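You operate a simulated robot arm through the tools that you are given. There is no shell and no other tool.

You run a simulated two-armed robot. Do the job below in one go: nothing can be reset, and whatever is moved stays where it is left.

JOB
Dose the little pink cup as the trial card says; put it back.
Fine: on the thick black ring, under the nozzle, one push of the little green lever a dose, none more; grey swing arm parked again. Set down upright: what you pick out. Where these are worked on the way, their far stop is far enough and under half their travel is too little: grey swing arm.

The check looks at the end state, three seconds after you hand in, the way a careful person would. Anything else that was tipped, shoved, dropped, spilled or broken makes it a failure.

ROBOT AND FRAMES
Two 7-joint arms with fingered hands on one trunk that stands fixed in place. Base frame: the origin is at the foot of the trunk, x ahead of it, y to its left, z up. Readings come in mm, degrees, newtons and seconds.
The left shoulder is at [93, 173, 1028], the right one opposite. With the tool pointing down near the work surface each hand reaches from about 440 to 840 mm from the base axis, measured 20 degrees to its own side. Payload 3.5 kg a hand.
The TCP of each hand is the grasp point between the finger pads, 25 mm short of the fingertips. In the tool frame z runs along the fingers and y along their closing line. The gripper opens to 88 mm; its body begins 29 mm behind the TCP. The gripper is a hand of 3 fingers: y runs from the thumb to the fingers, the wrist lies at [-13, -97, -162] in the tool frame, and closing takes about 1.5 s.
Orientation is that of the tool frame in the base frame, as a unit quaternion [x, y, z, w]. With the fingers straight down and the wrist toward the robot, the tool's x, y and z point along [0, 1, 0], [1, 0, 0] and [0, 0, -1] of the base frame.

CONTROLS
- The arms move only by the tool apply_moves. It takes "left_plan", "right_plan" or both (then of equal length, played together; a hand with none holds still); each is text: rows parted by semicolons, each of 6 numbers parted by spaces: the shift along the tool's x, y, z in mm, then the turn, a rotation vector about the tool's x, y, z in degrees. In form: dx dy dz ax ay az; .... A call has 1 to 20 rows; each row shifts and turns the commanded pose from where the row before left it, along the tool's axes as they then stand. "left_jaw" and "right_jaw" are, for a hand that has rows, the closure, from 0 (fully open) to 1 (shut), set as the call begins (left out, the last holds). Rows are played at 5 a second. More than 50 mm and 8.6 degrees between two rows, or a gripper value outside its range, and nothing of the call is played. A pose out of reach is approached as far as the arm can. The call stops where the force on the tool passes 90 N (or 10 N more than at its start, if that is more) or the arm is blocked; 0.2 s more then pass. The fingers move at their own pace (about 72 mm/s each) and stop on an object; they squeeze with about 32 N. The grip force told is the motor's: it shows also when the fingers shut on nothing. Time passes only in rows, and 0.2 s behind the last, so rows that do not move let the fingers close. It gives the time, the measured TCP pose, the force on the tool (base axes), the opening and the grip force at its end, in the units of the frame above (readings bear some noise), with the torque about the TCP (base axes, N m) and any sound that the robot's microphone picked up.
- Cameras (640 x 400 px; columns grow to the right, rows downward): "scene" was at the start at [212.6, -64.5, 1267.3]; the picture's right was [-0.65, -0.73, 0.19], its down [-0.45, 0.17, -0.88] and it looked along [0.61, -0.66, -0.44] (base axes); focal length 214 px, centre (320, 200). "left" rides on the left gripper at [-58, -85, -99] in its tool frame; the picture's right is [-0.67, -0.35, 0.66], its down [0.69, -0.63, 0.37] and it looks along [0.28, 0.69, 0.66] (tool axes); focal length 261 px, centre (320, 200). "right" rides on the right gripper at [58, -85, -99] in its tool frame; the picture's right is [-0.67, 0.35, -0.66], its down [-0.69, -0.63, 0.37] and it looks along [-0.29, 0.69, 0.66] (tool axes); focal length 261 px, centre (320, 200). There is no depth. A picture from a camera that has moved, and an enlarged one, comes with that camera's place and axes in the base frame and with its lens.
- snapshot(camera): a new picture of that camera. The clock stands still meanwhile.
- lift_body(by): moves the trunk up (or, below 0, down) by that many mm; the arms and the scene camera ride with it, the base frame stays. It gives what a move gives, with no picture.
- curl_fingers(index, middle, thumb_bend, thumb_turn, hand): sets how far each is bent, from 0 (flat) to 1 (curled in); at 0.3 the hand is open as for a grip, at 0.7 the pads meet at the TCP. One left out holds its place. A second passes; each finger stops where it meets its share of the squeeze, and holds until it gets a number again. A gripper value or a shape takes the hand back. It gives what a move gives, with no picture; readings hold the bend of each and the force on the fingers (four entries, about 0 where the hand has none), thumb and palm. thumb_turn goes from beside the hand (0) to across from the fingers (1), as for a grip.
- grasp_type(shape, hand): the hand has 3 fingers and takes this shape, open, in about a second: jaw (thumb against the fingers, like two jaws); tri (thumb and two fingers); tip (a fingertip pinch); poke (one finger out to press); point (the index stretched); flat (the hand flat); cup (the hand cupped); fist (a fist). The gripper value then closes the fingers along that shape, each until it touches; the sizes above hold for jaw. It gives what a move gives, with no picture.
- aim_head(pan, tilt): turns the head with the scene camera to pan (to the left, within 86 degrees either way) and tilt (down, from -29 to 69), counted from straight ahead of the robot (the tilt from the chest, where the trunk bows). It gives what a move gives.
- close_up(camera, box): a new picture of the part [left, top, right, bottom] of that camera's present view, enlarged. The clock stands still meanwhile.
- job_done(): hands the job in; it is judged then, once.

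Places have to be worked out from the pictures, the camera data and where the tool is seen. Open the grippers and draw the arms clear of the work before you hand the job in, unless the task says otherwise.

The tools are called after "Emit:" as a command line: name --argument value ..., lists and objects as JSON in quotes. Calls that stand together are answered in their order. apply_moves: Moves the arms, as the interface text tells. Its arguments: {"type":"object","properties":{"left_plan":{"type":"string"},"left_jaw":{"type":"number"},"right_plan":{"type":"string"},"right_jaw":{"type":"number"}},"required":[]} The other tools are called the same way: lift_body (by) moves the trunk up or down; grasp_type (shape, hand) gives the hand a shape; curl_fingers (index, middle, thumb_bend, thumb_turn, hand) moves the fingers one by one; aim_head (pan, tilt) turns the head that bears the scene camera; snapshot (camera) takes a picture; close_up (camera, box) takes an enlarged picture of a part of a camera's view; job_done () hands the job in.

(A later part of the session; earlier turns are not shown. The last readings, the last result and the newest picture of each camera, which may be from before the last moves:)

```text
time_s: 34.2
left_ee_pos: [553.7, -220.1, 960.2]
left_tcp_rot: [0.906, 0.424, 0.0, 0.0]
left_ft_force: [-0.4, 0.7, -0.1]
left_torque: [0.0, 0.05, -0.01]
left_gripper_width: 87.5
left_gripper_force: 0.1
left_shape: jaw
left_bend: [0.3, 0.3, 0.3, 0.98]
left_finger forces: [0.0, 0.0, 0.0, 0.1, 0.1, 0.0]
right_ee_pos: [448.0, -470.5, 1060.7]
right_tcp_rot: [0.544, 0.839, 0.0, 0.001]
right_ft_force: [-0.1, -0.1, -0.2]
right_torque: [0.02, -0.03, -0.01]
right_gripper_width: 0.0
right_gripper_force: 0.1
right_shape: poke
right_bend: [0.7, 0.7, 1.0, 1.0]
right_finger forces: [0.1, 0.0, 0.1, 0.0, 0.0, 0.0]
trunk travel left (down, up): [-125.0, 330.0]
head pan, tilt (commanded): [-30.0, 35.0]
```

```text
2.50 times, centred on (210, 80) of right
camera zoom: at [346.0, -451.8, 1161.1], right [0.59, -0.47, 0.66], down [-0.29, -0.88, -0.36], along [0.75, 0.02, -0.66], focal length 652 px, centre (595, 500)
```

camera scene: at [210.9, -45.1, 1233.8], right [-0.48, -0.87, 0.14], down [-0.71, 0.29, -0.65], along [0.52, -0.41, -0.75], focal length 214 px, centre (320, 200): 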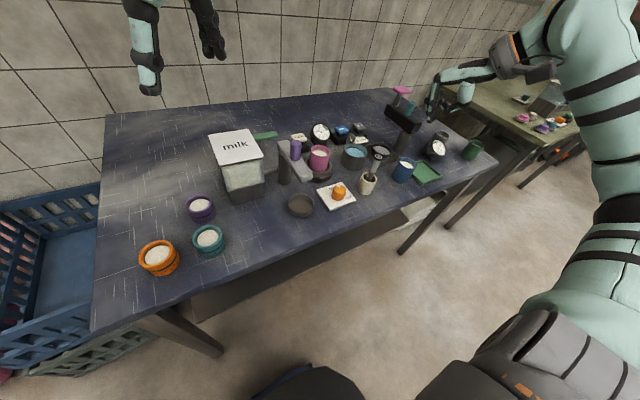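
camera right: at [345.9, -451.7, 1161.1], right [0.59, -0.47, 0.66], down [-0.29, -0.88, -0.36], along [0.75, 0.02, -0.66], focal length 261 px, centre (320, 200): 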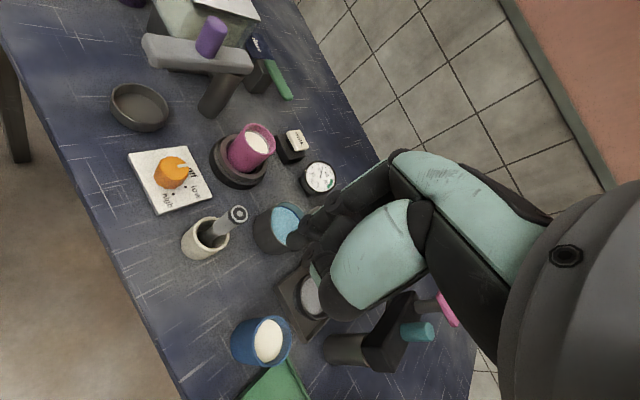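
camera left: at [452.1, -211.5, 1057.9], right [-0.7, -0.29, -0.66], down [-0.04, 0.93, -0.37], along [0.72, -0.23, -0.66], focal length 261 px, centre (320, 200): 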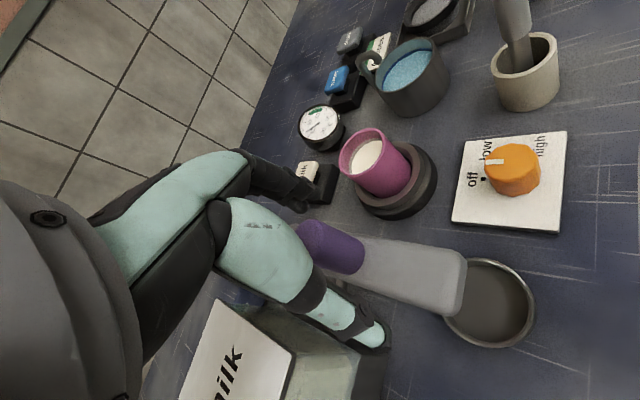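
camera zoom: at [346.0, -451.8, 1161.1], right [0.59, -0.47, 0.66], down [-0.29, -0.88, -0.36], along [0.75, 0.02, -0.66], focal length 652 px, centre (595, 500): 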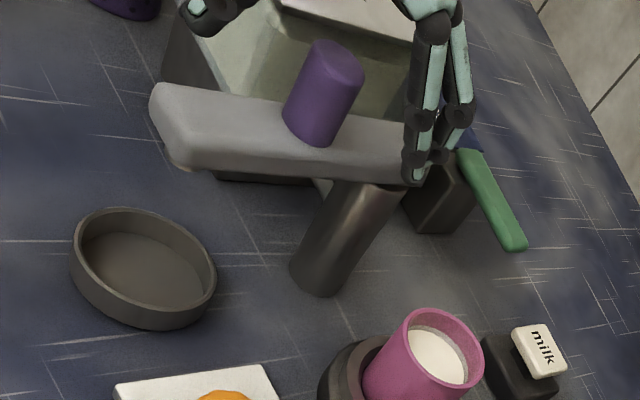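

The knob sits midway between the thumb and fingers. I close to a loose cage (~40 mm opening around the ≈27 mm knob).

Emit:
apply_moves --left_plan "0 0 0 0 0 0;0 0 0 0 0 0;0 0 0 0 0 0;0 0 0 0 0 0;0 0 0 0 0 0" --left_jaw 0.58

Emit:
snapshot --camera "left"

Emit:
close_up --camera "right" --box '[100, 0, 320, 160]'

```text
time_s: 35.4
left_ee_pos: [553.9, -221.1, 960.1]
left_tcp_rot: [0.906, 0.424, 0.0, 0.0]
left_ft_force: [-0.1, 1.5, 0.1]
left_torque: [-0.03, 0.01, -0.01]
left_gripper_width: 37.6
left_gripper_force: 0.1
left_shape: jaw
left_bend: [0.74, 0.48, 0.72, 1.0]
left_finger forces: [0.0, 0.1, 0.1, 0.0, 0.1, 0.1]
right_ee_pos: [447.3, -470.2, 1061.2]
right_tcp_rot: [0.544, 0.839, 0.0, 0.001]
right_ft_force: [-0.4, 0.8, 0.5]
right_torque: [0.02, 0.01, 0.03]
right_gripper_width: 0.0
right_gripper_force: 0.0
right_shape: poke
right_bend: [0.7, 0.7, 1.0, 1.0]
right_finger forces: [0.0, 0.0, 0.0, 0.1, 0.1, 0.0]
trunk travel left (down, up): [-125.0, 330.0]
head pan, tilt (commanded): [-30.0, 35.0]
```

```text
taken
camera left: at [452.1, -211.5, 1058.0], right [-0.7, -0.29, -0.66], down [-0.04, 0.93, -0.37], along [0.72, -0.23, -0.66], focal length 261 px, centre (320, 200)
```

left: 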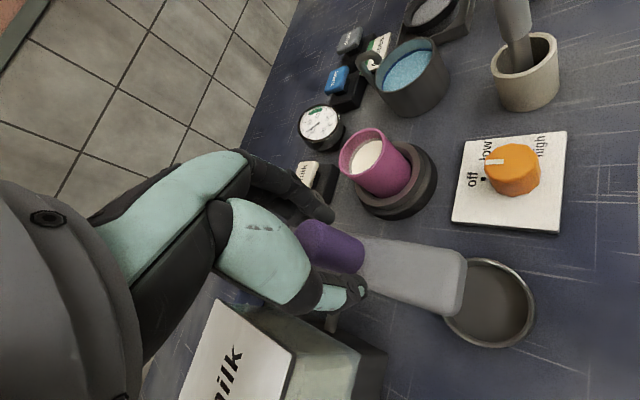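

```text
2.50 times, centred on (210, 80) of right
camera zoom: at [346.0, -451.8, 1161.1], right [0.59, -0.47, 0.66], down [-0.29, -0.88, -0.36], along [0.75, 0.02, -0.66], focal length 652 px, centre (595, 500)
```

zoom: 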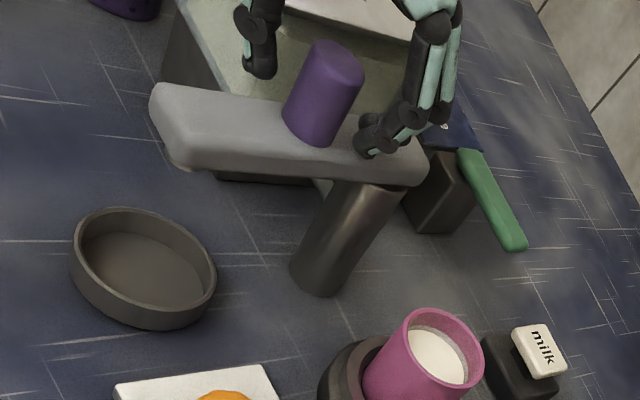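

The cage is around the knob without touching. I turn the hand 20° further so the thumb is better behind the knob, then sweep the first half of the arc about the pivot.

Emit:
apply_moves --left_plan "0 0 0 0 0 6.67;0 0 0 0 0 6.67;0 0 0 0 0 6.66;-5.0 9.6 0 0 0 0;-2.55 9.5 0 0 0 0;-0.86 9.8 0 0 0 0;0.86 9.8 0 0 0 0;2.55 9.5 0 0 0 0;0 0 0 0 0 0"

Emit:
snapshot --camera "left"

Emit:
close_up --camera "right" --box '[100, 0, 320, 160]'

Emit:
close_up --camera "scene" --box '[240, 80, 360, 190]'

```text
time_s: 37.4
left_ee_pos: [553.6, -219.7, 959.7]
left_tcp_rot: [0.949, 0.315, 0.0, 0.0]
left_ft_force: [0.1, -0.2, -0.6]
left_torque: [-0.02, -0.03, 0.0]
left_gripper_width: 37.4
left_gripper_force: 0.0
left_shape: jaw
left_bend: [0.74, 0.48, 0.72, 1.0]
left_finger forces: [0.0, 0.1, 0.0, 0.0, 0.1, 0.1]
left hand out of reach, approached as far as the arm can: row 3, 4, 5, 6, 7, 8
right_ee_pos: [448.4, -471.4, 1060.7]
right_tcp_rot: [0.543, 0.839, 0.0, 0.001]
right_ft_force: [-0.7, 0.0, -0.6]
right_torque: [-0.01, -0.02, -0.02]
right_gripper_width: 0.0
right_gripper_force: 0.1
right_shape: poke
right_bend: [0.7, 0.7, 1.0, 1.0]
right_finger forces: [0.1, 0.0, 0.0, 0.0, 0.1, 0.0]
trunk travel left (down, up): [-125.0, 330.0]
head pan, tilt (commanded): [-30.0, 35.0]
```

```text
taken
camera left: at [457.4, -187.7, 1058.1], right [-0.75, -0.12, -0.66], down [0.17, 0.91, -0.37], along [0.64, -0.39, -0.66], focal length 261 px, centre (320, 200)
```

left: 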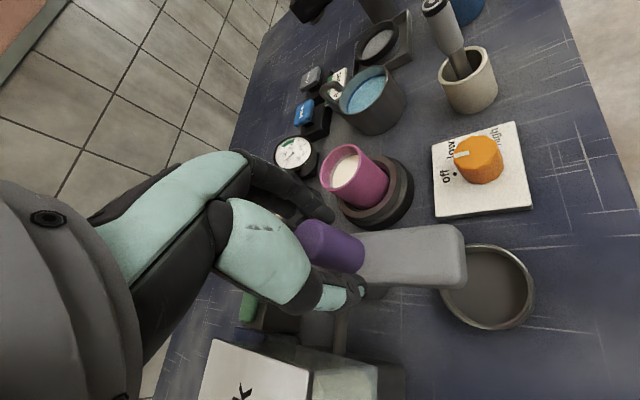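

```text
2.50 times, centred on (210, 80) of right
camera zoom: at [346.0, -451.8, 1161.1], right [0.59, -0.47, 0.66], down [-0.29, -0.88, -0.36], along [0.75, 0.02, -0.66], focal length 652 px, centre (595, 500)
```

zoom: 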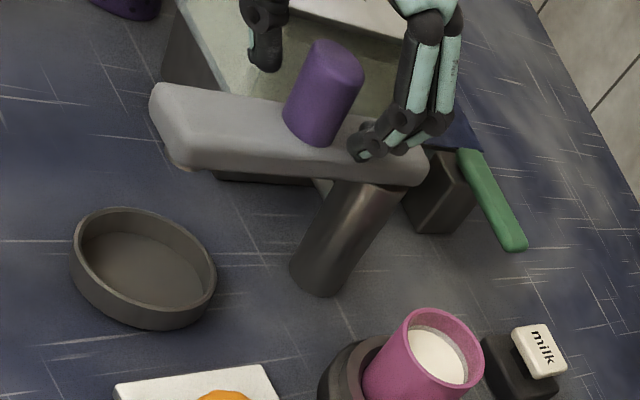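

```text
3.64 times, centred on (300, 135) of scene
camera zoom: at [211.0, -45.0, 1233.8], right [-0.48, -0.87, 0.14], down [-0.71, 0.29, -0.65], along [0.52, -0.41, -0.75], focal length 780 px, centre (393, 436)
```

zoom: 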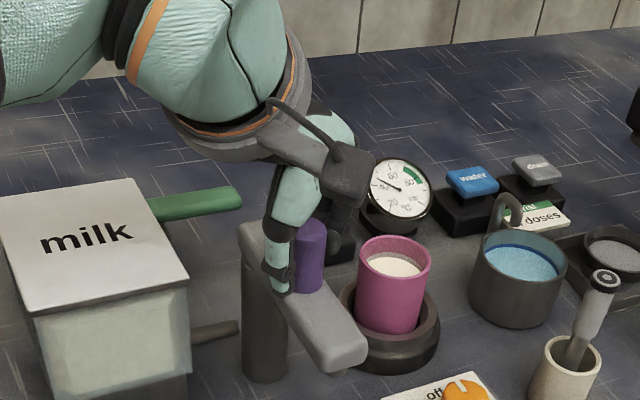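

The left arm ran out of reach at the extra turn (it stays at ≈-53°, nothing moved). I send a zero row to learn whether the command is held at the unreachable pose or at the actual one.

Emit:
apply_moves --left_plan "0 0 0 0 0 0"

```text
time_s: 37.8
left_ee_pos: [553.8, -218.8, 960.9]
left_tcp_rot: [0.949, 0.315, -0.001, 0.0]
left_ft_force: [-0.2, 0.8, 0.3]
left_torque: [0.0, 0.02, -0.03]
left_gripper_width: 37.5
left_gripper_force: 0.1
left_shape: jaw
left_bend: [0.74, 0.48, 0.72, 1.0]
left_finger forces: [0.0, 0.1, 0.0, 0.0, 0.0, 0.0]
right_ee_pos: [448.0, -470.6, 1060.7]
right_tcp_rot: [0.544, 0.839, -0.001, 0.0]
right_ft_force: [0.7, 0.1, -0.2]
right_torque: [0.02, -0.02, 0.01]
right_gripper_width: 0.0
right_gripper_force: 0.0
right_shape: poke
right_bend: [0.7, 0.7, 1.0, 1.0]
right_finger forces: [0.0, 0.0, 0.0, 0.0, 0.1, 0.0]
trunk travel left (down, up): [-125.0, 330.0]
head pan, tilt (commanded): [-30.0, 35.0]
```

The command follows the actual pose, so nothing will jump. I turn back 13° and try the first part of the arc in that reachable orientation.

Emit:
apply_moves --left_plan "0 0 0 0 0 -6.65;0 0 0 0 0 -6.65;-9.0 8.4 0 0 0 0;-5.65 8.07 0 0 0 0;0 0 0 0 0 0"

Emit:
snapshot --camera "left"

Emit:
close_up --camera "right" --box '[100, 0, 320, 160]'

```text
time_s: 39.0
left_ee_pos: [559.6, -239.6, 961.8]
left_tcp_rot: [0.905, 0.425, 0.0, 0.001]
left_ft_force: [-1.9, 0.6, 0.0]
left_torque: [-0.02, 0.01, 0.05]
left_gripper_width: 38.4
left_gripper_force: 0.1
left_shape: jaw
left_bend: [0.74, 0.48, 0.71, 1.0]
left_finger forces: [0.0, 0.1, 0.0, 0.0, 1.7, 0.1]
right_ee_pos: [448.1, -469.2, 1061.3]
right_tcp_rot: [0.544, 0.839, -0.001, 0.001]
right_ft_force: [0.5, 0.4, -0.7]
right_torque: [0.02, 0.02, 0.03]
right_gripper_width: 0.0
right_gripper_force: 0.0
right_shape: poke
right_bend: [0.7, 0.7, 1.0, 1.0]
right_finger forces: [0.0, 0.1, 0.0, 0.0, 0.0, 0.1]
trunk travel left (down, up): [-125.0, 330.0]
head pan, tilt (commanded): [-30.0, 35.0]
```

```text
taken
camera left: at [458.3, -230.6, 1060.1], right [-0.7, -0.3, -0.65], down [-0.05, 0.93, -0.37], along [0.72, -0.23, -0.66], focal length 261 px, centre (320, 200)
```

left: 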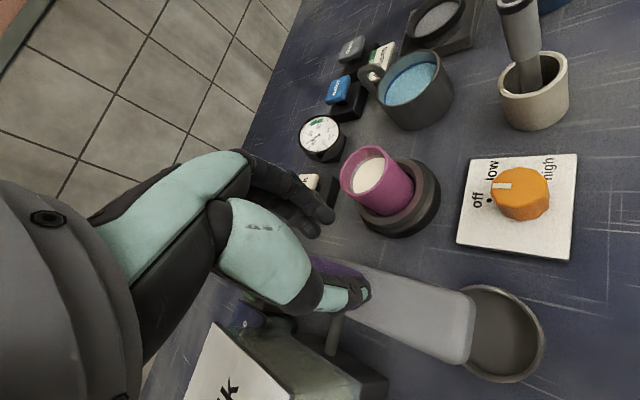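

```text
2.50 times, centred on (210, 80) of right
camera zoom: at [345.8, -451.6, 1161.2], right [0.59, -0.47, 0.66], down [-0.29, -0.88, -0.36], along [0.75, 0.02, -0.66], focal length 652 px, centre (595, 500)
```

zoom: 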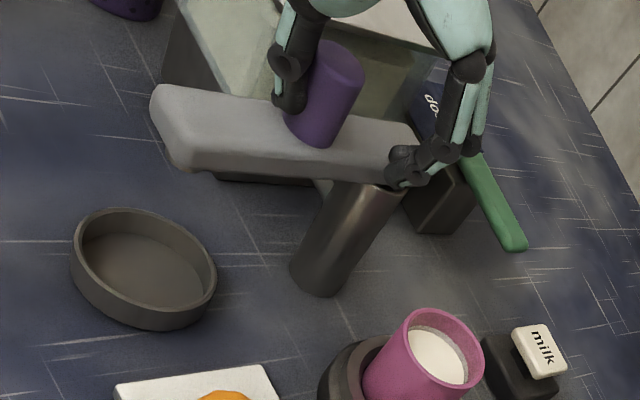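

The thumb slid to the knob's outer side, where it can't push along the arc, so a loose cage isn't suited. I back up to centre on the knob and take a real grip on it instead, to lead it along the arc.

Emit:
apply_moves --left_plan "5.2 -8.3 0 0 0 0;5.2 -8.3 0 0 0 0;0 0 0 0 0 0"

Emit:
apply_moves --left_plan "0 0 0 0 0 0;0 0 0 0 0 0;0 0 0 0 0 0;0 0 0 0 0 0;0 0 0 0 0 0" --left_jaw 1

Emit:
snapshot --camera "left"

Emit:
close_up --camera "right" --box '[100, 0, 320, 160]'

```text
time_s: 39.8
left_ee_pos: [552.4, -223.2, 961.5]
left_tcp_rot: [0.906, 0.424, 0.0, 0.0]
left_ft_force: [0.5, -0.5, -1.0]
left_torque: [-0.01, 0.01, 0.02]
left_gripper_width: 37.3
left_gripper_force: 0.1
left_shape: jaw
left_bend: [0.74, 0.48, 0.72, 1.0]
left_finger forces: [0.1, 0.0, 0.1, 0.1, 0.0, 0.1]
right_ee_pos: [447.5, -470.3, 1060.5]
right_tcp_rot: [0.544, 0.839, 0.0, 0.001]
right_ft_force: [-0.6, -0.4, -0.3]
right_torque: [0.01, -0.05, -0.01]
right_gripper_width: 0.0
right_gripper_force: 0.1
right_shape: poke
right_bend: [0.7, 0.7, 1.0, 1.0]
right_finger forces: [0.1, 0.0, 0.0, 0.1, 0.0, 0.0]
trunk travel left (down, up): [-125.0, 330.0]
head pan, tilt (commanded): [-30.0, 35.0]
```

```text
time_s: 41.0
left_ee_pos: [549.6, -223.0, 960.0]
left_tcp_rot: [0.907, 0.422, 0.0, 0.0]
left_ft_force: [-4.7, -1.2, -3.7]
left_torque: [-0.07, 0.05, 0.0]
left_gripper_width: 15.8
left_gripper_force: 31.6
left_shape: jaw
left_bend: [0.73, 0.58, 0.75, 1.0]
left_finger forces: [15.9, 10.3, 0.0, 0.1, 25.7, 0.1]
right_ee_pos: [448.5, -471.7, 1061.0]
right_tcp_rot: [0.544, 0.839, 0.0, 0.001]
right_ft_force: [0.7, 0.0, -0.1]
right_torque: [0.02, -0.01, -0.02]
right_gripper_width: 0.1
right_gripper_force: 0.1
right_shape: poke
right_bend: [0.7, 0.7, 1.0, 1.0]
right_finger forces: [0.0, 0.1, 0.0, 0.0, 0.0, 0.1]
trunk travel left (down, up): [-125.0, 330.0]
head pan, tilt (commanded): [-30.0, 35.0]
```

```text
taken
camera left: at [449.3, -214.4, 1058.6], right [-0.7, -0.29, -0.66], down [-0.04, 0.93, -0.37], along [0.72, -0.23, -0.66], focal length 261 px, centre (320, 200)
```

left: 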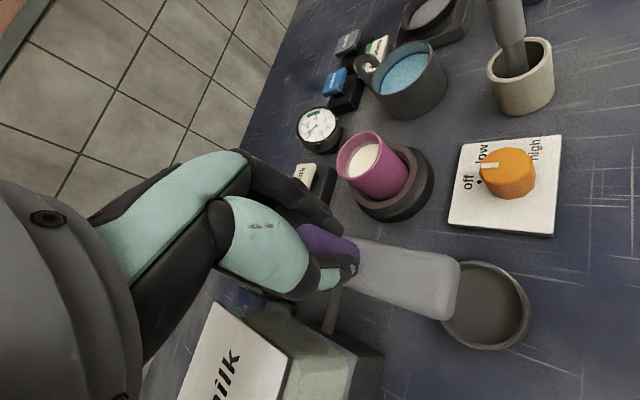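

```text
2.50 times, centred on (210, 80) of right
camera zoom: at [345.6, -452.3, 1160.9], right [0.59, -0.47, 0.66], down [-0.29, -0.88, -0.37], along [0.75, 0.02, -0.66], focal length 652 px, centre (595, 500)
```

zoom: 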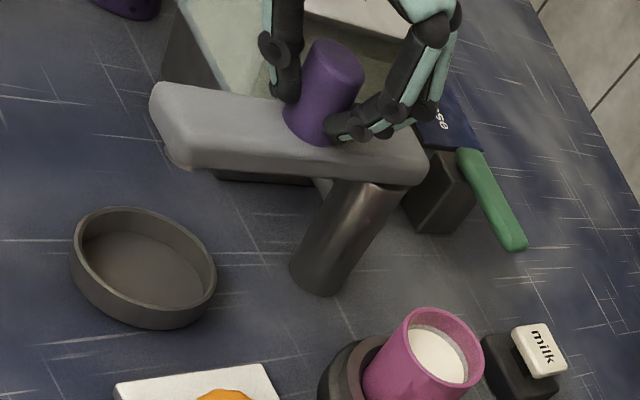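

The knob is held (≈32 N). I lead it along the arc about the pivot for the first 40°, turning the hand slightly with it.

Emit:
apply_moves --left_plan "-6.96 6.97 0 0 0 -2;-5.92 7.87 0 0 0 -2;-4.78 8.62 0 0 0 -2;-3.53 9.2 0 0 0 -2;0 0 0 0 0 0"

Emit:
snapshot --camera "left"

Emit:
close_up --camera "right" --box '[100, 0, 320, 160]'

```text
time_s: 42.1
left_ee_pos: [632.6, -198.2, 1008.0]
left_tcp_rot: [0.837, 0.545, -0.004, 0.039]
left_ft_force: [-0.5, -0.6, 0.5]
left_torque: [0.02, 0.01, -0.01]
left_gripper_width: 9.3
left_gripper_force: 32.1
left_shape: jaw
left_bend: [0.75, 0.74, 0.85, 0.95]
left_finger forces: [0.0, 0.1, 0.1, 0.0, 0.0, 0.0]
right_ee_pos: [447.3, -473.1, 1060.5]
right_tcp_rot: [0.544, 0.839, 0.0, 0.001]
right_ft_force: [0.8, -0.4, -0.4]
right_torque: [0.01, -0.02, 0.01]
right_gripper_width: 0.0
right_gripper_force: 0.1
right_shape: poke
right_bend: [0.7, 0.7, 1.0, 1.0]
right_finger forces: [0.0, 0.0, 0.0, 0.1, 0.1, 0.0]
trunk travel left (down, up): [-125.0, 330.0]
head pan, tilt (commanded): [-30.0, 35.0]
stopped in row 5 (left hand): the arm was blocked; the commanded pose is now the measured one
```

```text
taken
camera left: at [528.6, -210.7, 1103.5], right [-0.57, -0.52, -0.64], down [-0.28, 0.85, -0.44], along [0.77, -0.06, -0.63], focal length 261 px, centre (320, 200)
```

left: 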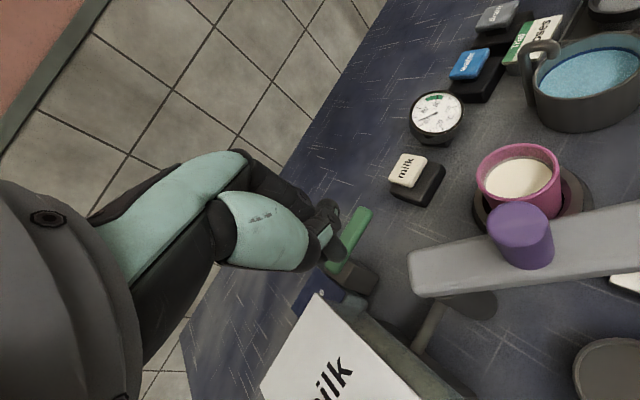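

```text
2.50 times, centred on (210, 80) of right
camera zoom: at [345.2, -453.6, 1160.7], right [0.59, -0.47, 0.66], down [-0.3, -0.88, -0.37], along [0.75, 0.02, -0.66], focal length 652 px, centre (595, 500)
```

zoom: 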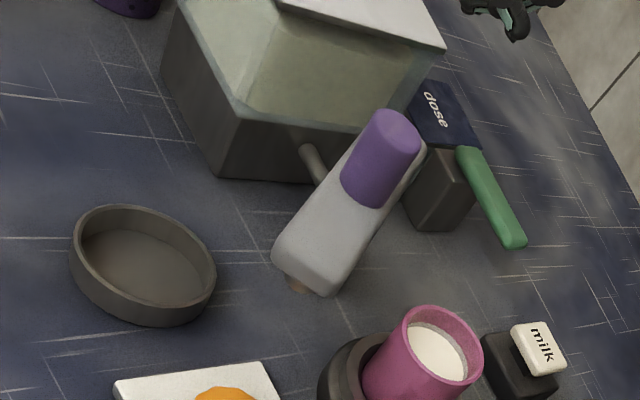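

The swing arm has turned about halfway, but the left arm got blocked, slipped off and now hangs at (633,-198,1008) free of contact. I look at the whole scene before doing anything else.

Emit:
snapshot --camera "scene"

Emit:
close_up --camera "scene" --box '[190, 60, 400, 220]'

Emit:
snapshot --camera "right"

```text
taken
camera scene: at [211.2, -46.1, 1233.9], right [-0.48, -0.87, 0.14], down [-0.71, 0.29, -0.65], along [0.52, -0.41, -0.75], focal length 214 px, centre (320, 200)
```

scene: 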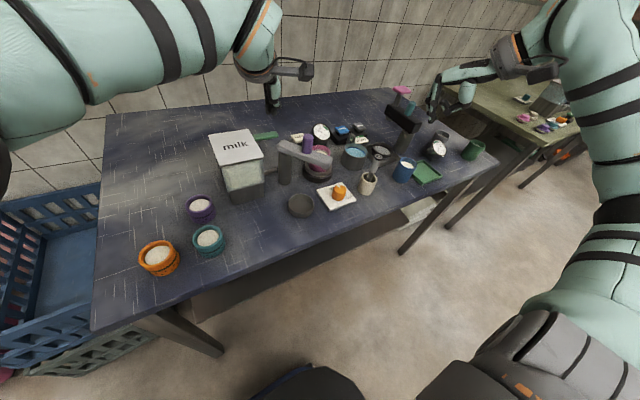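

```text
2.50 times, centred on (295, 140) of scene
camera zoom: at [211.2, -46.1, 1233.9], right [-0.48, -0.87, 0.14], down [-0.71, 0.29, -0.65], along [0.52, -0.41, -0.75], focal length 536 px, centre (382, 350)
```

zoom: 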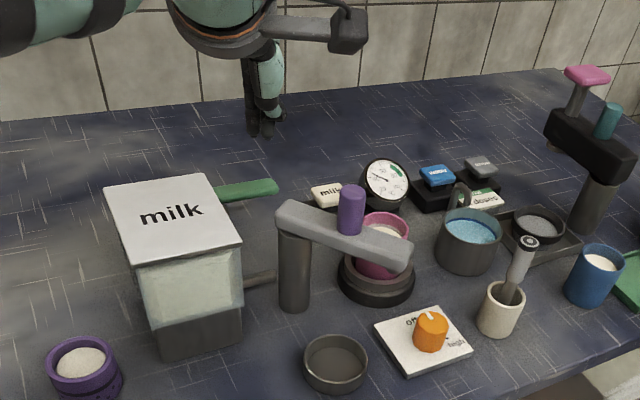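

```text
taken
camera right: at [345.2, -453.6, 1160.7], right [0.59, -0.47, 0.66], down [-0.3, -0.88, -0.37], along [0.75, 0.02, -0.66], focal length 261 px, centre (320, 200)
```

right: 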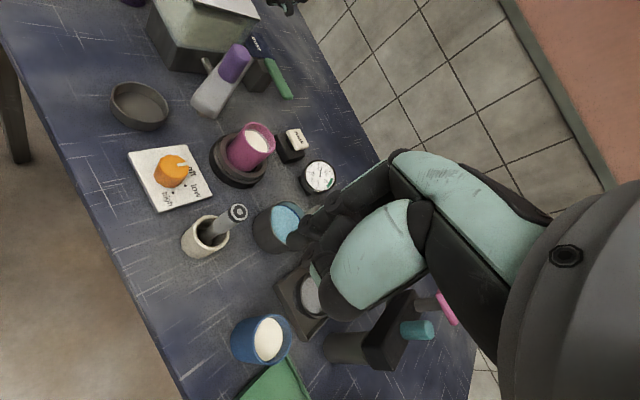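

Everything else still stands; the cup is upright on the ring and the grey arm is about halfway. The left arm isn't suited here, so I raise it clear carefully and retire it.

Emit:
apply_moves --left_plan "0 0 -10 0 0 0;0 0 -15 0 0 0;0 0 -20 0 0 0;0 0 -20 0 0 0;0 0 0 0 0 0" --left_jaw 0.5

Emit:
snapshot --camera "scene"

```text
time_s: 43.5
left_ee_pos: [654.5, -160.0, 1043.7]
left_tcp_rot: [0.82, 0.571, -0.034, 0.027]
left_ft_force: [0.3, 0.8, 0.2]
left_torque: [-0.02, -0.01, 0.02]
left_gripper_width: 43.7
left_gripper_force: 0.1
left_shape: jaw
left_bend: [0.74, 0.45, 0.7, 1.0]
left_finger forces: [0.1, 0.1, 0.1, 0.0, 0.0, 0.1]
right_ee_pos: [448.6, -470.2, 1060.1]
right_tcp_rot: [0.544, 0.839, -0.001, 0.001]
right_ft_force: [0.2, -0.2, 0.1]
right_torque: [0.02, -0.05, -0.01]
right_gripper_width: 0.0
right_gripper_force: 0.0
right_shape: poke
right_bend: [0.7, 0.7, 1.0, 1.0]
right_finger forces: [0.0, 0.0, 0.1, 0.0, 0.0, 0.0]
trunk travel left (down, up): [-125.0, 330.0]
head pan, tilt (commanded): [-30.0, 35.0]
stopped in row 5 (left hand): the arm was blocked; the commanded pose is now the measured one
```

```text
taken
camera scene: at [211.3, -44.7, 1233.8], right [-0.48, -0.87, 0.14], down [-0.71, 0.29, -0.65], along [0.52, -0.41, -0.75], focal length 214 px, centre (320, 200)
```

scene: 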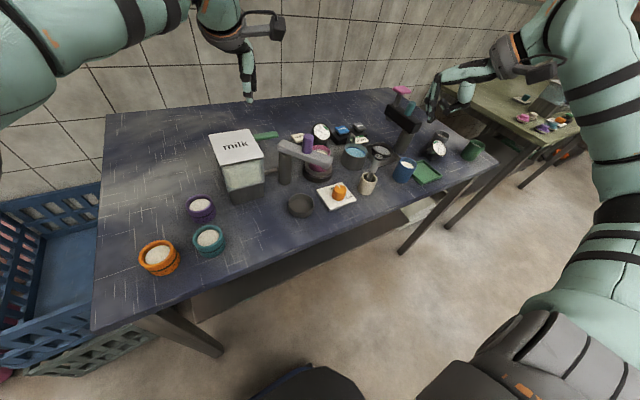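

The left arm again reports being blocked although its tool feels no force, likely an awkward joint posture. I bring it back toward its starting area in modest steps.

Emit:
apply_moves --left_plan "5.6 -23.4 -10 0 0 0;5.6 -23.4 -10 0 0 0;5.6 -23.4 -10 0 0 0"

Emit:
snapshot --camera "scene"

```text
time_s: 44.3
left_ee_pos: [592.0, -120.0, 1072.0]
left_tcp_rot: [0.822, 0.568, -0.032, 0.027]
left_ft_force: [-0.4, -0.2, -0.4]
left_torque: [0.01, 0.02, 0.01]
left_gripper_width: 43.8
left_gripper_force: 0.0
left_shape: jaw
left_bend: [0.74, 0.45, 0.7, 1.0]
left_finger forces: [0.0, 0.0, 0.0, 0.0, 0.1, 0.0]
right_ee_pos: [447.3, -470.9, 1061.7]
right_tcp_rot: [0.544, 0.839, -0.001, 0.002]
right_ft_force: [-0.3, -0.4, -0.6]
right_torque: [-0.02, -0.02, -0.01]
right_gripper_width: 0.2
right_gripper_force: 0.1
right_shape: poke
right_bend: [0.7, 0.7, 1.0, 1.0]
right_finger forces: [0.1, 0.0, 0.0, 0.0, 0.0, 0.0]
trunk travel left (down, up): [-125.0, 330.0]
head pan, tilt (commanded): [-30.0, 35.0]
```

```text
taken
camera scene: at [210.3, -44.5, 1234.0], right [-0.48, -0.87, 0.14], down [-0.71, 0.29, -0.65], along [0.52, -0.41, -0.75], focal length 214 px, centre (320, 200)
```

scene: 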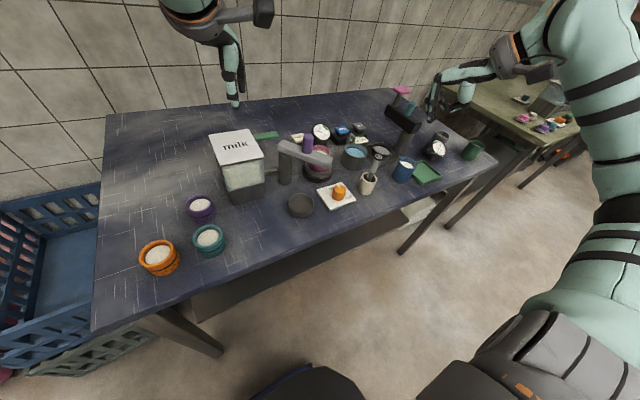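

The left arm moves normally again. I continue retiring it to the upper left.

Emit:
apply_moves --left_plan "12.2 -30.5 -18 0 0 0;12.2 -30.5 -18 0 0 0;12.2 -30.5 -18 0 0 0;12.2 -30.5 -18 0 0 0;12.2 -30.5 -18 0 0 0"

Emit:
close_up --camera "scene" --box '[200, 100, 360, 220]'

Emit:
close_up --camera "right" --box '[140, 0, 320, 180]'

Emit:
snapshot --camera "left"

```text
time_s: 45.5
left_ee_pos: [474.9, -0.9, 1154.9]
left_tcp_rot: [0.822, 0.568, -0.033, 0.026]
left_ft_force: [-0.1, 0.3, 0.0]
left_torque: [0.02, 0.0, -0.02]
left_gripper_width: 43.5
left_gripper_force: 0.1
left_shape: jaw
left_bend: [0.74, 0.45, 0.7, 1.0]
left_finger forces: [0.1, 0.0, 0.1, 0.0, 0.1, 0.0]
right_ee_pos: [446.1, -470.2, 1060.9]
right_tcp_rot: [0.544, 0.839, 0.0, 0.001]
right_ft_force: [0.0, 0.3, 0.1]
right_torque: [-0.01, -0.01, 0.01]
right_gripper_width: 0.0
right_gripper_force: 0.1
right_shape: poke
right_bend: [0.7, 0.7, 1.0, 1.0]
right_finger forces: [0.1, 0.0, 0.0, 0.0, 0.0, 0.0]
trunk travel left (down, up): [-125.0, 330.0]
head pan, tilt (commanded): [-30.0, 35.0]
```

```text
3.33 times, centred on (280, 160) of scene
camera zoom: at [210.2, -44.2, 1234.0], right [-0.48, -0.87, 0.14], down [-0.71, 0.29, -0.65], along [0.52, -0.41, -0.75], focal length 715 px, centre (453, 333)
```

zoom: 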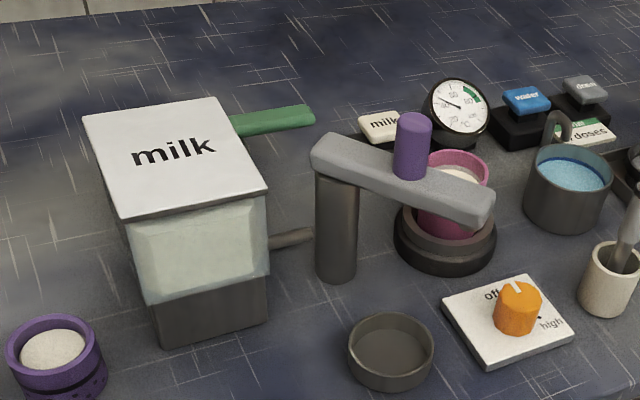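

```text
2.22 times, centred on (230, 90) of right
camera zoom: at [345.1, -450.9, 1161.8], right [0.59, -0.47, 0.66], down [-0.29, -0.88, -0.36], along [0.75, 0.02, -0.66], focal length 579 px, centre (520, 444)
```

zoom: 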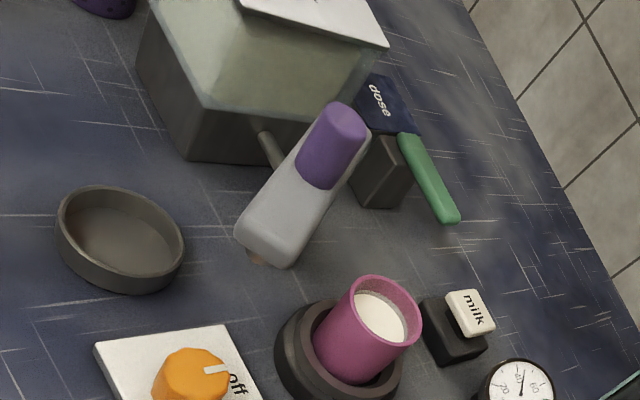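

```text
taken
camera left: at [377.5, -19.1, 1257.4], right [-0.58, -0.55, -0.6], down [-0.35, 0.83, -0.43], along [0.74, -0.03, -0.68], focal length 261 px, centre (320, 200)
```

left: 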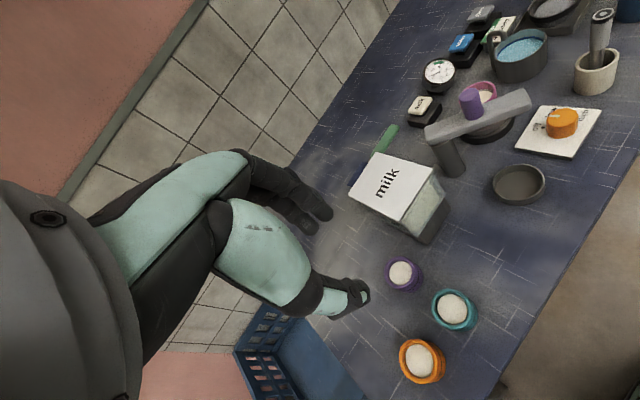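

The grey arm now stands at ≈216° (knob ≈(566,-254)), so about 55° remain to bring it over the ring. The right arm has better reach there; I open its hand, turn it back to 0° and bring it above the knob.

Emit:
grasp_type --hand "right" --shape "jaw"

Emit:
apply_moves --right_plan "0 0 0 0 0 8;0 0 0 0 0 8;0 0 0 0 0 8;36 19.8 1.8 0 0 0;36 19.8 1.8 0 0 0;36 19.8 1.8 0 0 0;36 19.8 1.8 0 0 0;36 19.8 1.8 0 0 0;36 19.8 1.8 0 0 0;0 0 0 0 0 0" --right_jaw 0

Emit:
snapshot --camera "right"

Emit:
snapshot --camera "scene"

Emit:
snapshot --camera "left"

```text
time_s: 46.4
left_ee_pos: [474.8, -1.8, 1155.3]
left_tcp_rot: [0.822, 0.568, -0.032, 0.027]
left_ft_force: [-0.4, 0.3, -0.9]
left_torque: [0.0, 0.02, 0.01]
left_gripper_width: 43.7
left_gripper_force: 0.0
left_shape: jaw
left_bend: [0.74, 0.45, 0.7, 1.0]
left_finger forces: [0.0, 0.0, 0.0, 0.0, 0.0, 0.0]
right_ee_pos: [449.2, -469.9, 1062.1]
right_tcp_rot: [0.544, 0.839, 0.0, 0.0]
right_ft_force: [-0.5, 0.3, 0.4]
right_torque: [-0.03, -0.03, 0.02]
right_gripper_width: 87.9
right_gripper_force: 0.0
right_shape: jaw
right_bend: [0.3, 0.3, 0.3, 0.98]
right_finger forces: [0.0, 0.0, 0.1, 0.0, 0.0, 0.0]
trunk travel left (down, up): [-125.0, 330.0]
head pan, tilt (commanded): [-30.0, 35.0]
```

```text
time_s: 48.6
left_ee_pos: [475.9, -3.6, 1155.8]
left_tcp_rot: [0.822, 0.568, -0.032, 0.026]
left_ft_force: [0.1, 0.3, -0.4]
left_torque: [-0.02, 0.0, 0.0]
left_gripper_width: 43.8
left_gripper_force: 0.1
left_shape: jaw
left_bend: [0.74, 0.45, 0.7, 1.0]
left_finger forces: [0.0, 0.0, 0.0, 0.0, 0.0, 0.0]
right_ee_pos: [566.7, -255.4, 1047.1]
right_tcp_rot: [0.707, 0.707, 0.0, 0.0]
right_ft_force: [-1.1, -1.3, 0.6]
right_torque: [0.01, 0.01, 0.0]
right_gripper_width: 88.2
right_gripper_force: 0.0
right_shape: jaw
right_bend: [0.3, 0.3, 0.3, 0.98]
right_finger forces: [0.0, 0.0, 0.1, 0.1, 0.1, 0.0]
trunk travel left (down, up): [-125.0, 330.0]
head pan, tilt (commanded): [-30.0, 35.0]
```

```text
taken
camera right: at [480.9, -196.4, 1148.4], right [0.35, -0.67, 0.66], down [-0.63, -0.69, -0.37], along [0.7, -0.28, -0.66], focal length 261 px, centre (320, 200)
```

right: 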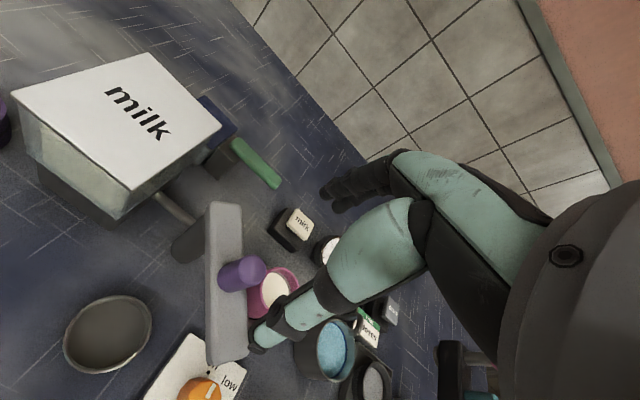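

```text
taken
camera scene: at [210.6, -45.7, 1233.9], right [-0.48, -0.87, 0.14], down [-0.71, 0.29, -0.65], along [0.52, -0.41, -0.75], focal length 214 px, centre (320, 200)
```

scene: 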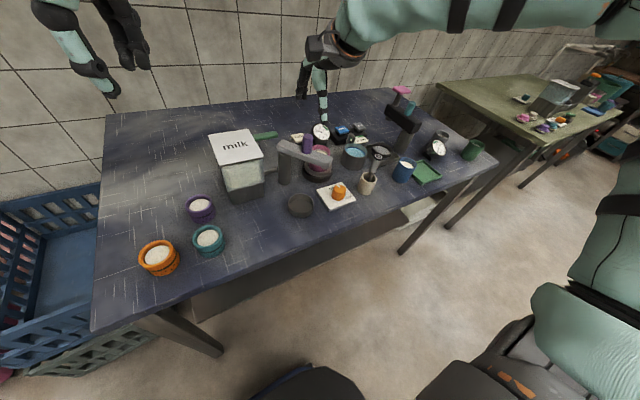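

```text
taken
camera left: at [378.3, -20.9, 1257.1], right [-0.58, -0.55, -0.6], down [-0.35, 0.83, -0.42], along [0.74, -0.03, -0.68], focal length 261 px, centre (320, 200)
```

left: 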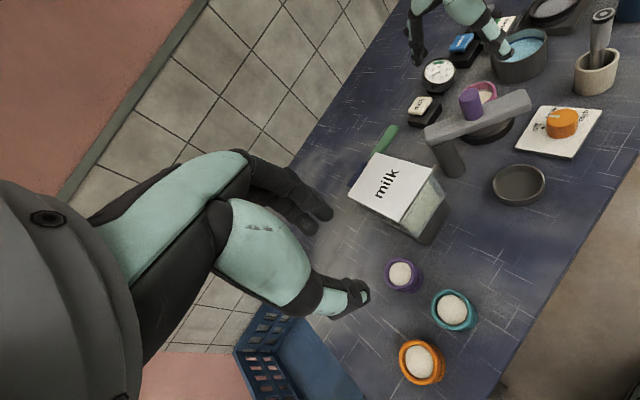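

The knob projects exactly below the right TCP. I descend with open fingers to z≈960 and check.

Emit:
apply_moves --right_plan "1 -0.5 25 0 0 0;0 0 25 0 0 0;0 0 20 0 0 0;0 0 10 0 0 0;0 0 7 0 0 0;0 0 0 0 0 0"

Emit:
snapshot --camera "right"

Emit:
close_up --camera "left" --box '[380, 40, 560, 190]'

Emit:
close_up --camera "scene" --box '[240, 80, 370, 200]'

```text
time_s: 50.0
left_ee_pos: [475.0, -2.8, 1155.2]
left_tcp_rot: [0.822, 0.568, -0.031, 0.027]
left_ft_force: [-0.6, 0.2, 0.4]
left_torque: [-0.01, 0.01, 0.04]
left_gripper_width: 43.7
left_gripper_force: 0.0
left_shape: jaw
left_bend: [0.74, 0.45, 0.7, 1.0]
left_finger forces: [0.1, 0.1, 0.1, 0.1, 0.1, 0.0]
right_ee_pos: [566.4, -253.6, 961.4]
right_tcp_rot: [0.706, 0.708, -0.001, 0.001]
right_ft_force: [-1.2, -0.6, 0.8]
right_torque: [-0.04, 0.01, 0.01]
right_gripper_width: 87.8
right_gripper_force: 0.0
right_shape: jaw
right_bend: [0.3, 0.3, 0.3, 0.98]
right_finger forces: [0.0, 0.0, 0.0, 0.1, 0.0, 0.0]
trunk travel left (down, up): [-125.0, 330.0]
head pan, tilt (commanded): [-30.0, 35.0]
```

```text
taken
camera right: at [479.6, -195.3, 1062.0], right [0.35, -0.67, 0.66], down [-0.63, -0.69, -0.36], along [0.7, -0.29, -0.66], focal length 261 px, centre (320, 200)
```

right: 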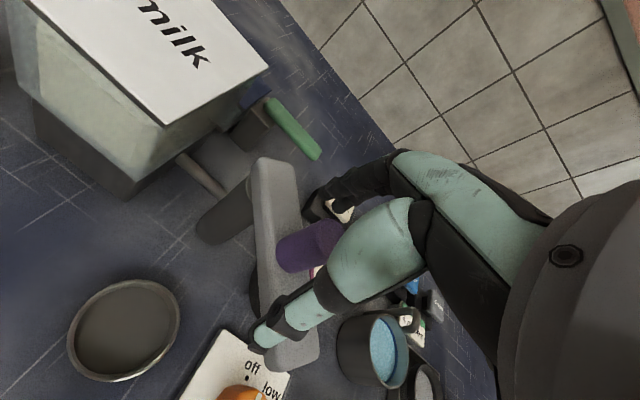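

```text
2.67 times, centred on (470, 115) of left
camera zoom: at [378.7, -20.0, 1256.9], right [-0.58, -0.55, -0.6], down [-0.36, 0.83, -0.43], along [0.73, -0.03, -0.68], focal length 695 px, centre (-80, 427)
```

zoom: 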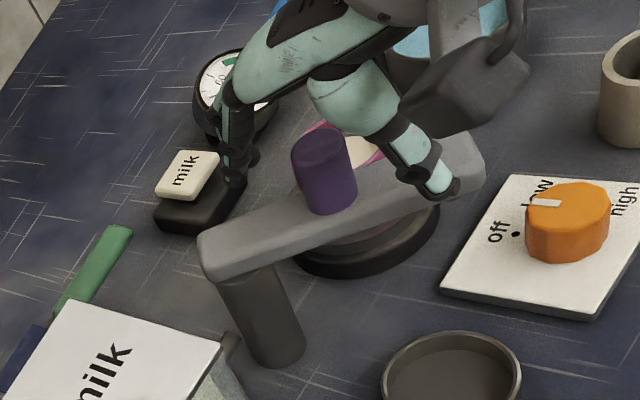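

```text
3.33 times, centred on (305, 140) of scene
camera zoom: at [211.0, -44.9, 1233.8], right [-0.48, -0.87, 0.14], down [-0.71, 0.29, -0.65], along [0.52, -0.41, -0.75], focal length 715 px, centre (370, 400)
```

zoom: 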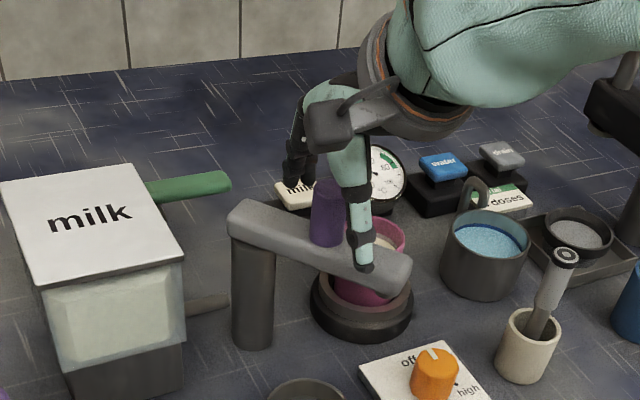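

The knob is between fingers and thumb. I close on it.

Emit:
apply_moves --right_plan "0 0 0 0 0 0;0 0 0 0 0 0;0 0 0 0 0 0;0 0 0 0 0 0;0 0 0 0 0 0;0 0 0 0 0 0;0 0 0 0 0 0" --right_jaw 1

Emit:
close_up --camera "left" --box '[380, 40, 560, 190]'

Emit:
snapshot --camera "right"

```text
time_s: 51.6
left_ee_pos: [475.8, -2.5, 1155.1]
left_tcp_rot: [0.822, 0.568, -0.032, 0.026]
left_ft_force: [0.3, 0.4, 0.1]
left_torque: [0.02, 0.02, 0.0]
left_gripper_width: 43.7
left_gripper_force: 0.1
left_shape: jaw
left_bend: [0.74, 0.45, 0.7, 1.0]
left_finger forces: [0.1, 0.0, 0.0, 0.0, 0.0, 0.0]
right_ee_pos: [566.5, -252.9, 961.8]
right_tcp_rot: [0.707, 0.707, -0.001, 0.0]
right_ft_force: [-1.0, 0.8, -2.6]
right_torque: [-0.03, 0.01, -0.01]
right_gripper_width: 16.9
right_gripper_force: 31.7
right_shape: jaw
right_bend: [0.74, 0.59, 0.75, 1.0]
right_finger forces: [18.1, 10.5, 0.0, 0.1, 28.1, 0.0]
trunk travel left (down, up): [-125.0, 330.0]
head pan, tilt (commanded): [-30.0, 35.0]
```

```text
2.67 times, centred on (470, 115) of left
camera zoom: at [379.0, -20.2, 1256.8], right [-0.58, -0.55, -0.6], down [-0.36, 0.83, -0.42], along [0.73, -0.03, -0.68], focal length 695 px, centre (-80, 427)
```

zoom: 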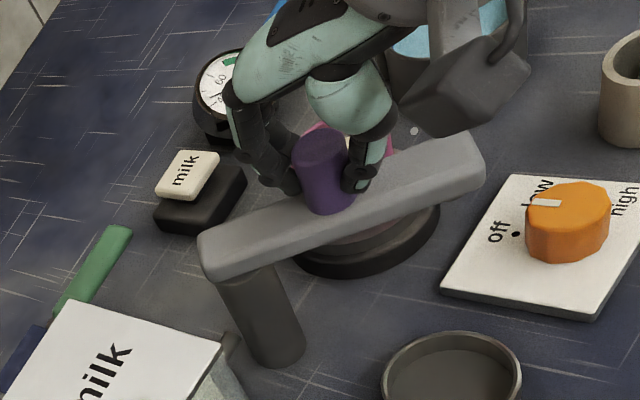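

```text
taken
camera right: at [479.8, -195.5, 1062.0], right [0.35, -0.67, 0.66], down [-0.63, -0.69, -0.36], along [0.7, -0.29, -0.66], focal length 261 px, centre (320, 200)
```

right: 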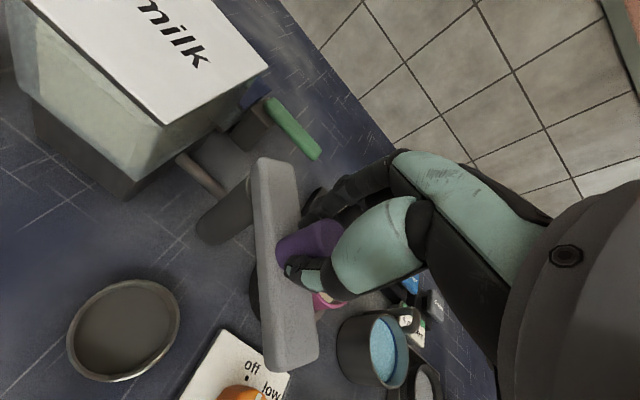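

Firm grip on the knob. I lead it along the next ≈30° of the arc, turning the hand with it, and watch the forces.

Emit:
apply_moves --right_plan "-7.3 6.5 0 0 0 -4;-6.5 7.3 0 0 0 -4;-5.65 7.9 0 0 0 -4;0 0 0 0 0 0"

Emit:
close_up --camera "left" --box '[380, 40, 560, 190]'

Emit:
snapshot --camera "right"

```text
time_s: 52.6
left_ee_pos: [477.2, -1.7, 1154.8]
left_tcp_rot: [0.822, 0.568, -0.033, 0.026]
left_ft_force: [-1.2, -0.6, 0.6]
left_torque: [-0.02, -0.02, 0.0]
left_gripper_width: 43.7
left_gripper_force: 0.0
left_shape: jaw
left_bend: [0.74, 0.45, 0.7, 1.0]
left_finger forces: [0.0, 0.0, 0.0, 0.0, 0.1, 0.0]
right_ee_pos: [588.5, -268.9, 962.0]
right_tcp_rot: [0.629, 0.778, -0.002, 0.0]
right_ft_force: [1.9, 10.0, -9.8]
right_torque: [0.25, -0.1, 0.16]
right_gripper_width: 16.4
right_gripper_force: 32.0
right_shape: jaw
right_bend: [0.74, 0.57, 0.74, 1.0]
right_finger forces: [21.5, 10.9, 0.0, 0.0, 27.6, 0.1]
trunk travel left (down, up): [-125.0, 330.0]
head pan, tilt (commanded): [-30.0, 35.0]
```

```text
2.67 times, centred on (470, 115) of left
camera zoom: at [380.3, -18.4, 1256.3], right [-0.58, -0.55, -0.6], down [-0.36, 0.83, -0.43], along [0.73, -0.03, -0.68], focal length 695 px, centre (-80, 427)
```

zoom: 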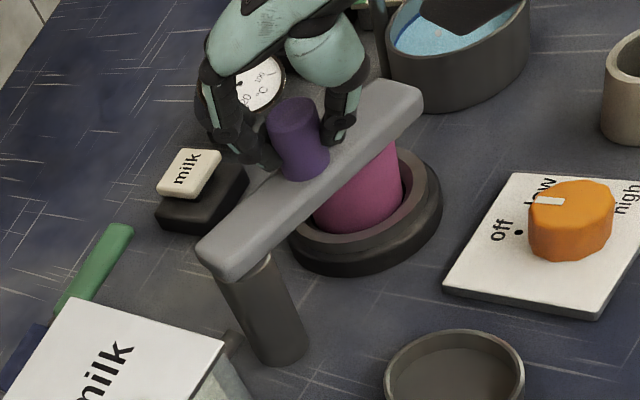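

```text
taken
camera right: at [493.9, -230.7, 1062.5], right [0.48, -0.58, 0.66], down [-0.47, -0.8, -0.36], along [0.74, -0.13, -0.66], focal length 261 px, centre (320, 200)
```

right: 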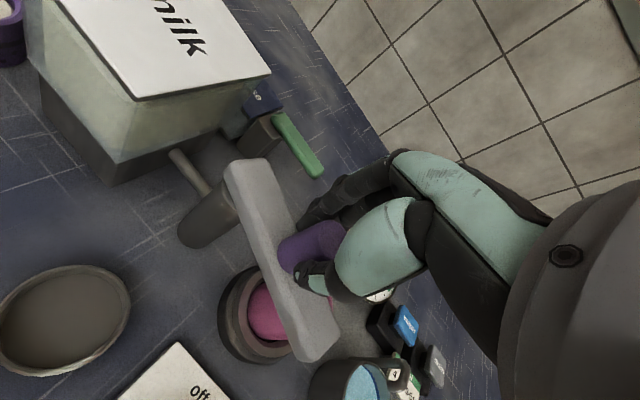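

The arm follows (now ≈245°); a 10 N outward pull says my radius is ~2 mm large, so I trim that and continue.

Emit:
apply_moves --right_plan "-2.9 8.9 0 0 0 -4;-2.68 9.3 0 0 0 -4;0 0 0 0 0 0"

Emit:
close_up --camera "left" --box '[380, 40, 560, 190]'

Emit:
snapshot --camera "right"

Emit:
close_up --camera "scene" --box '[240, 80, 370, 200]'

```text
time_s: 53.4
left_ee_pos: [476.5, -1.7, 1155.0]
left_tcp_rot: [0.822, 0.568, -0.032, 0.027]
left_ft_force: [-0.5, 0.4, 0.6]
left_torque: [0.01, -0.05, 0.0]
left_gripper_width: 43.7
left_gripper_force: 0.1
left_shape: jaw
left_bend: [0.74, 0.45, 0.7, 1.0]
left_finger forces: [0.1, 0.0, 0.0, 0.0, 0.0, 0.0]
right_ee_pos: [607.1, -272.0, 963.5]
right_tcp_rot: [0.572, 0.82, -0.002, 0.0]
right_ft_force: [-9.6, 8.5, -15.6]
right_torque: [0.31, 0.13, 0.15]
right_gripper_width: 14.9
right_gripper_force: 31.6
right_shape: jaw
right_bend: [0.74, 0.58, 0.74, 1.0]
right_finger forces: [23.6, 8.6, 0.1, 0.0, 30.1, 0.1]
trunk travel left (down, up): [-125.0, 330.0]
head pan, tilt (commanded): [-30.0, 35.0]
```

```text
2.67 times, centred on (470, 115) of left
camera zoom: at [379.3, -19.4, 1256.5], right [-0.58, -0.55, -0.6], down [-0.36, 0.83, -0.43], along [0.73, -0.03, -0.68], focal length 695 px, centre (-80, 427)
```

zoom: 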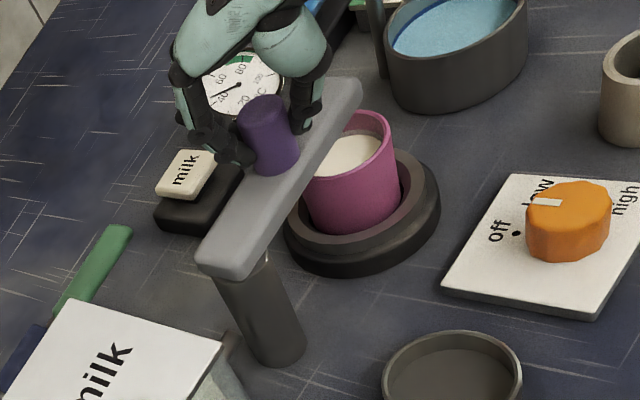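

```text
taken
camera right: at [507.6, -246.7, 1063.0], right [0.56, -0.51, 0.66], down [-0.36, -0.86, -0.36], along [0.75, -0.03, -0.66], focal length 261 px, centre (320, 200)
```

right: 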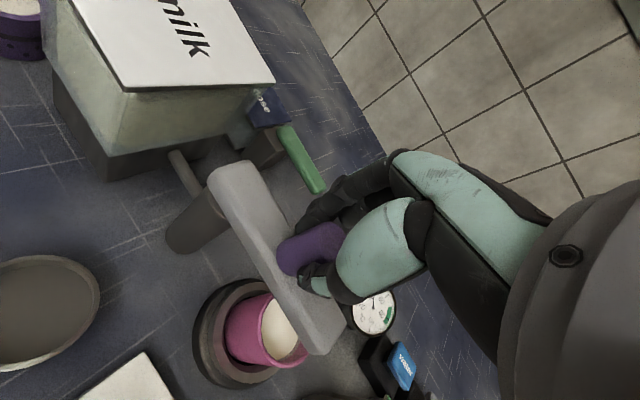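

```text
3.33 times, centred on (305, 140) of scene
camera zoom: at [211.5, -44.2, 1233.6], right [-0.48, -0.87, 0.14], down [-0.71, 0.29, -0.65], along [0.52, -0.41, -0.75], focal length 715 px, centre (370, 400)
```

zoom: 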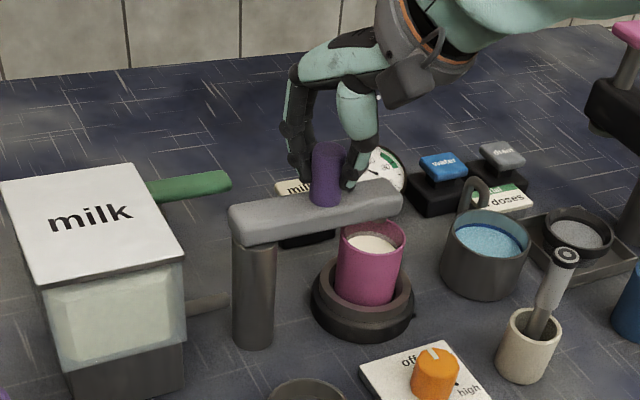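

The arm is at ≈263°, almost over the cup. I relieve the vertical and outward pull slightly, then nudge on toward +x to find the far stop.

Emit:
apply_moves --right_plan "1.4 0.5 2 0 0 0;-1.0 3.0 0 0 0 -2;0 0 0 0 0 0"

Emit:
close_up --camera "scene" --box '[260, 110, 360, 195]'

```text
time_s: 54.2
left_ee_pos: [474.1, -2.5, 1156.7]
left_tcp_rot: [0.822, 0.568, -0.031, 0.027]
left_ft_force: [1.1, -0.1, 0.0]
left_torque: [-0.01, -0.02, 0.02]
left_gripper_width: 43.6
left_gripper_force: 0.0
left_shape: jaw
left_bend: [0.74, 0.45, 0.7, 1.0]
left_finger forces: [0.0, 0.1, 0.0, 0.0, 0.0, 0.0]
right_ee_pos: [610.2, -271.9, 962.5]
right_tcp_rot: [0.558, 0.83, -0.001, 0.002]
right_ft_force: [-15.3, 1.5, -6.8]
right_torque: [0.02, 0.3, 0.01]
right_gripper_width: 14.6
right_gripper_force: 32.2
right_shape: jaw
right_bend: [0.74, 0.6, 0.73, 1.0]
right_finger forces: [19.7, 8.3, 0.0, 0.1, 34.8, 0.0]
trunk travel left (down, up): [-125.0, 330.0]
head pan, tilt (commanded): [-30.0, 35.0]
```

```text
4.71 times, centred on (310, 152) of scene
camera zoom: at [208.9, -45.2, 1234.3], right [-0.48, -0.87, 0.14], down [-0.71, 0.29, -0.65], along [0.52, -0.41, -0.75], focal length 1009 px, centre (367, 424)
```

zoom: 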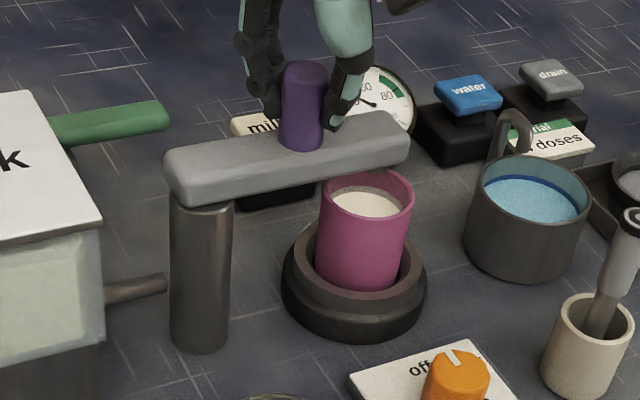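

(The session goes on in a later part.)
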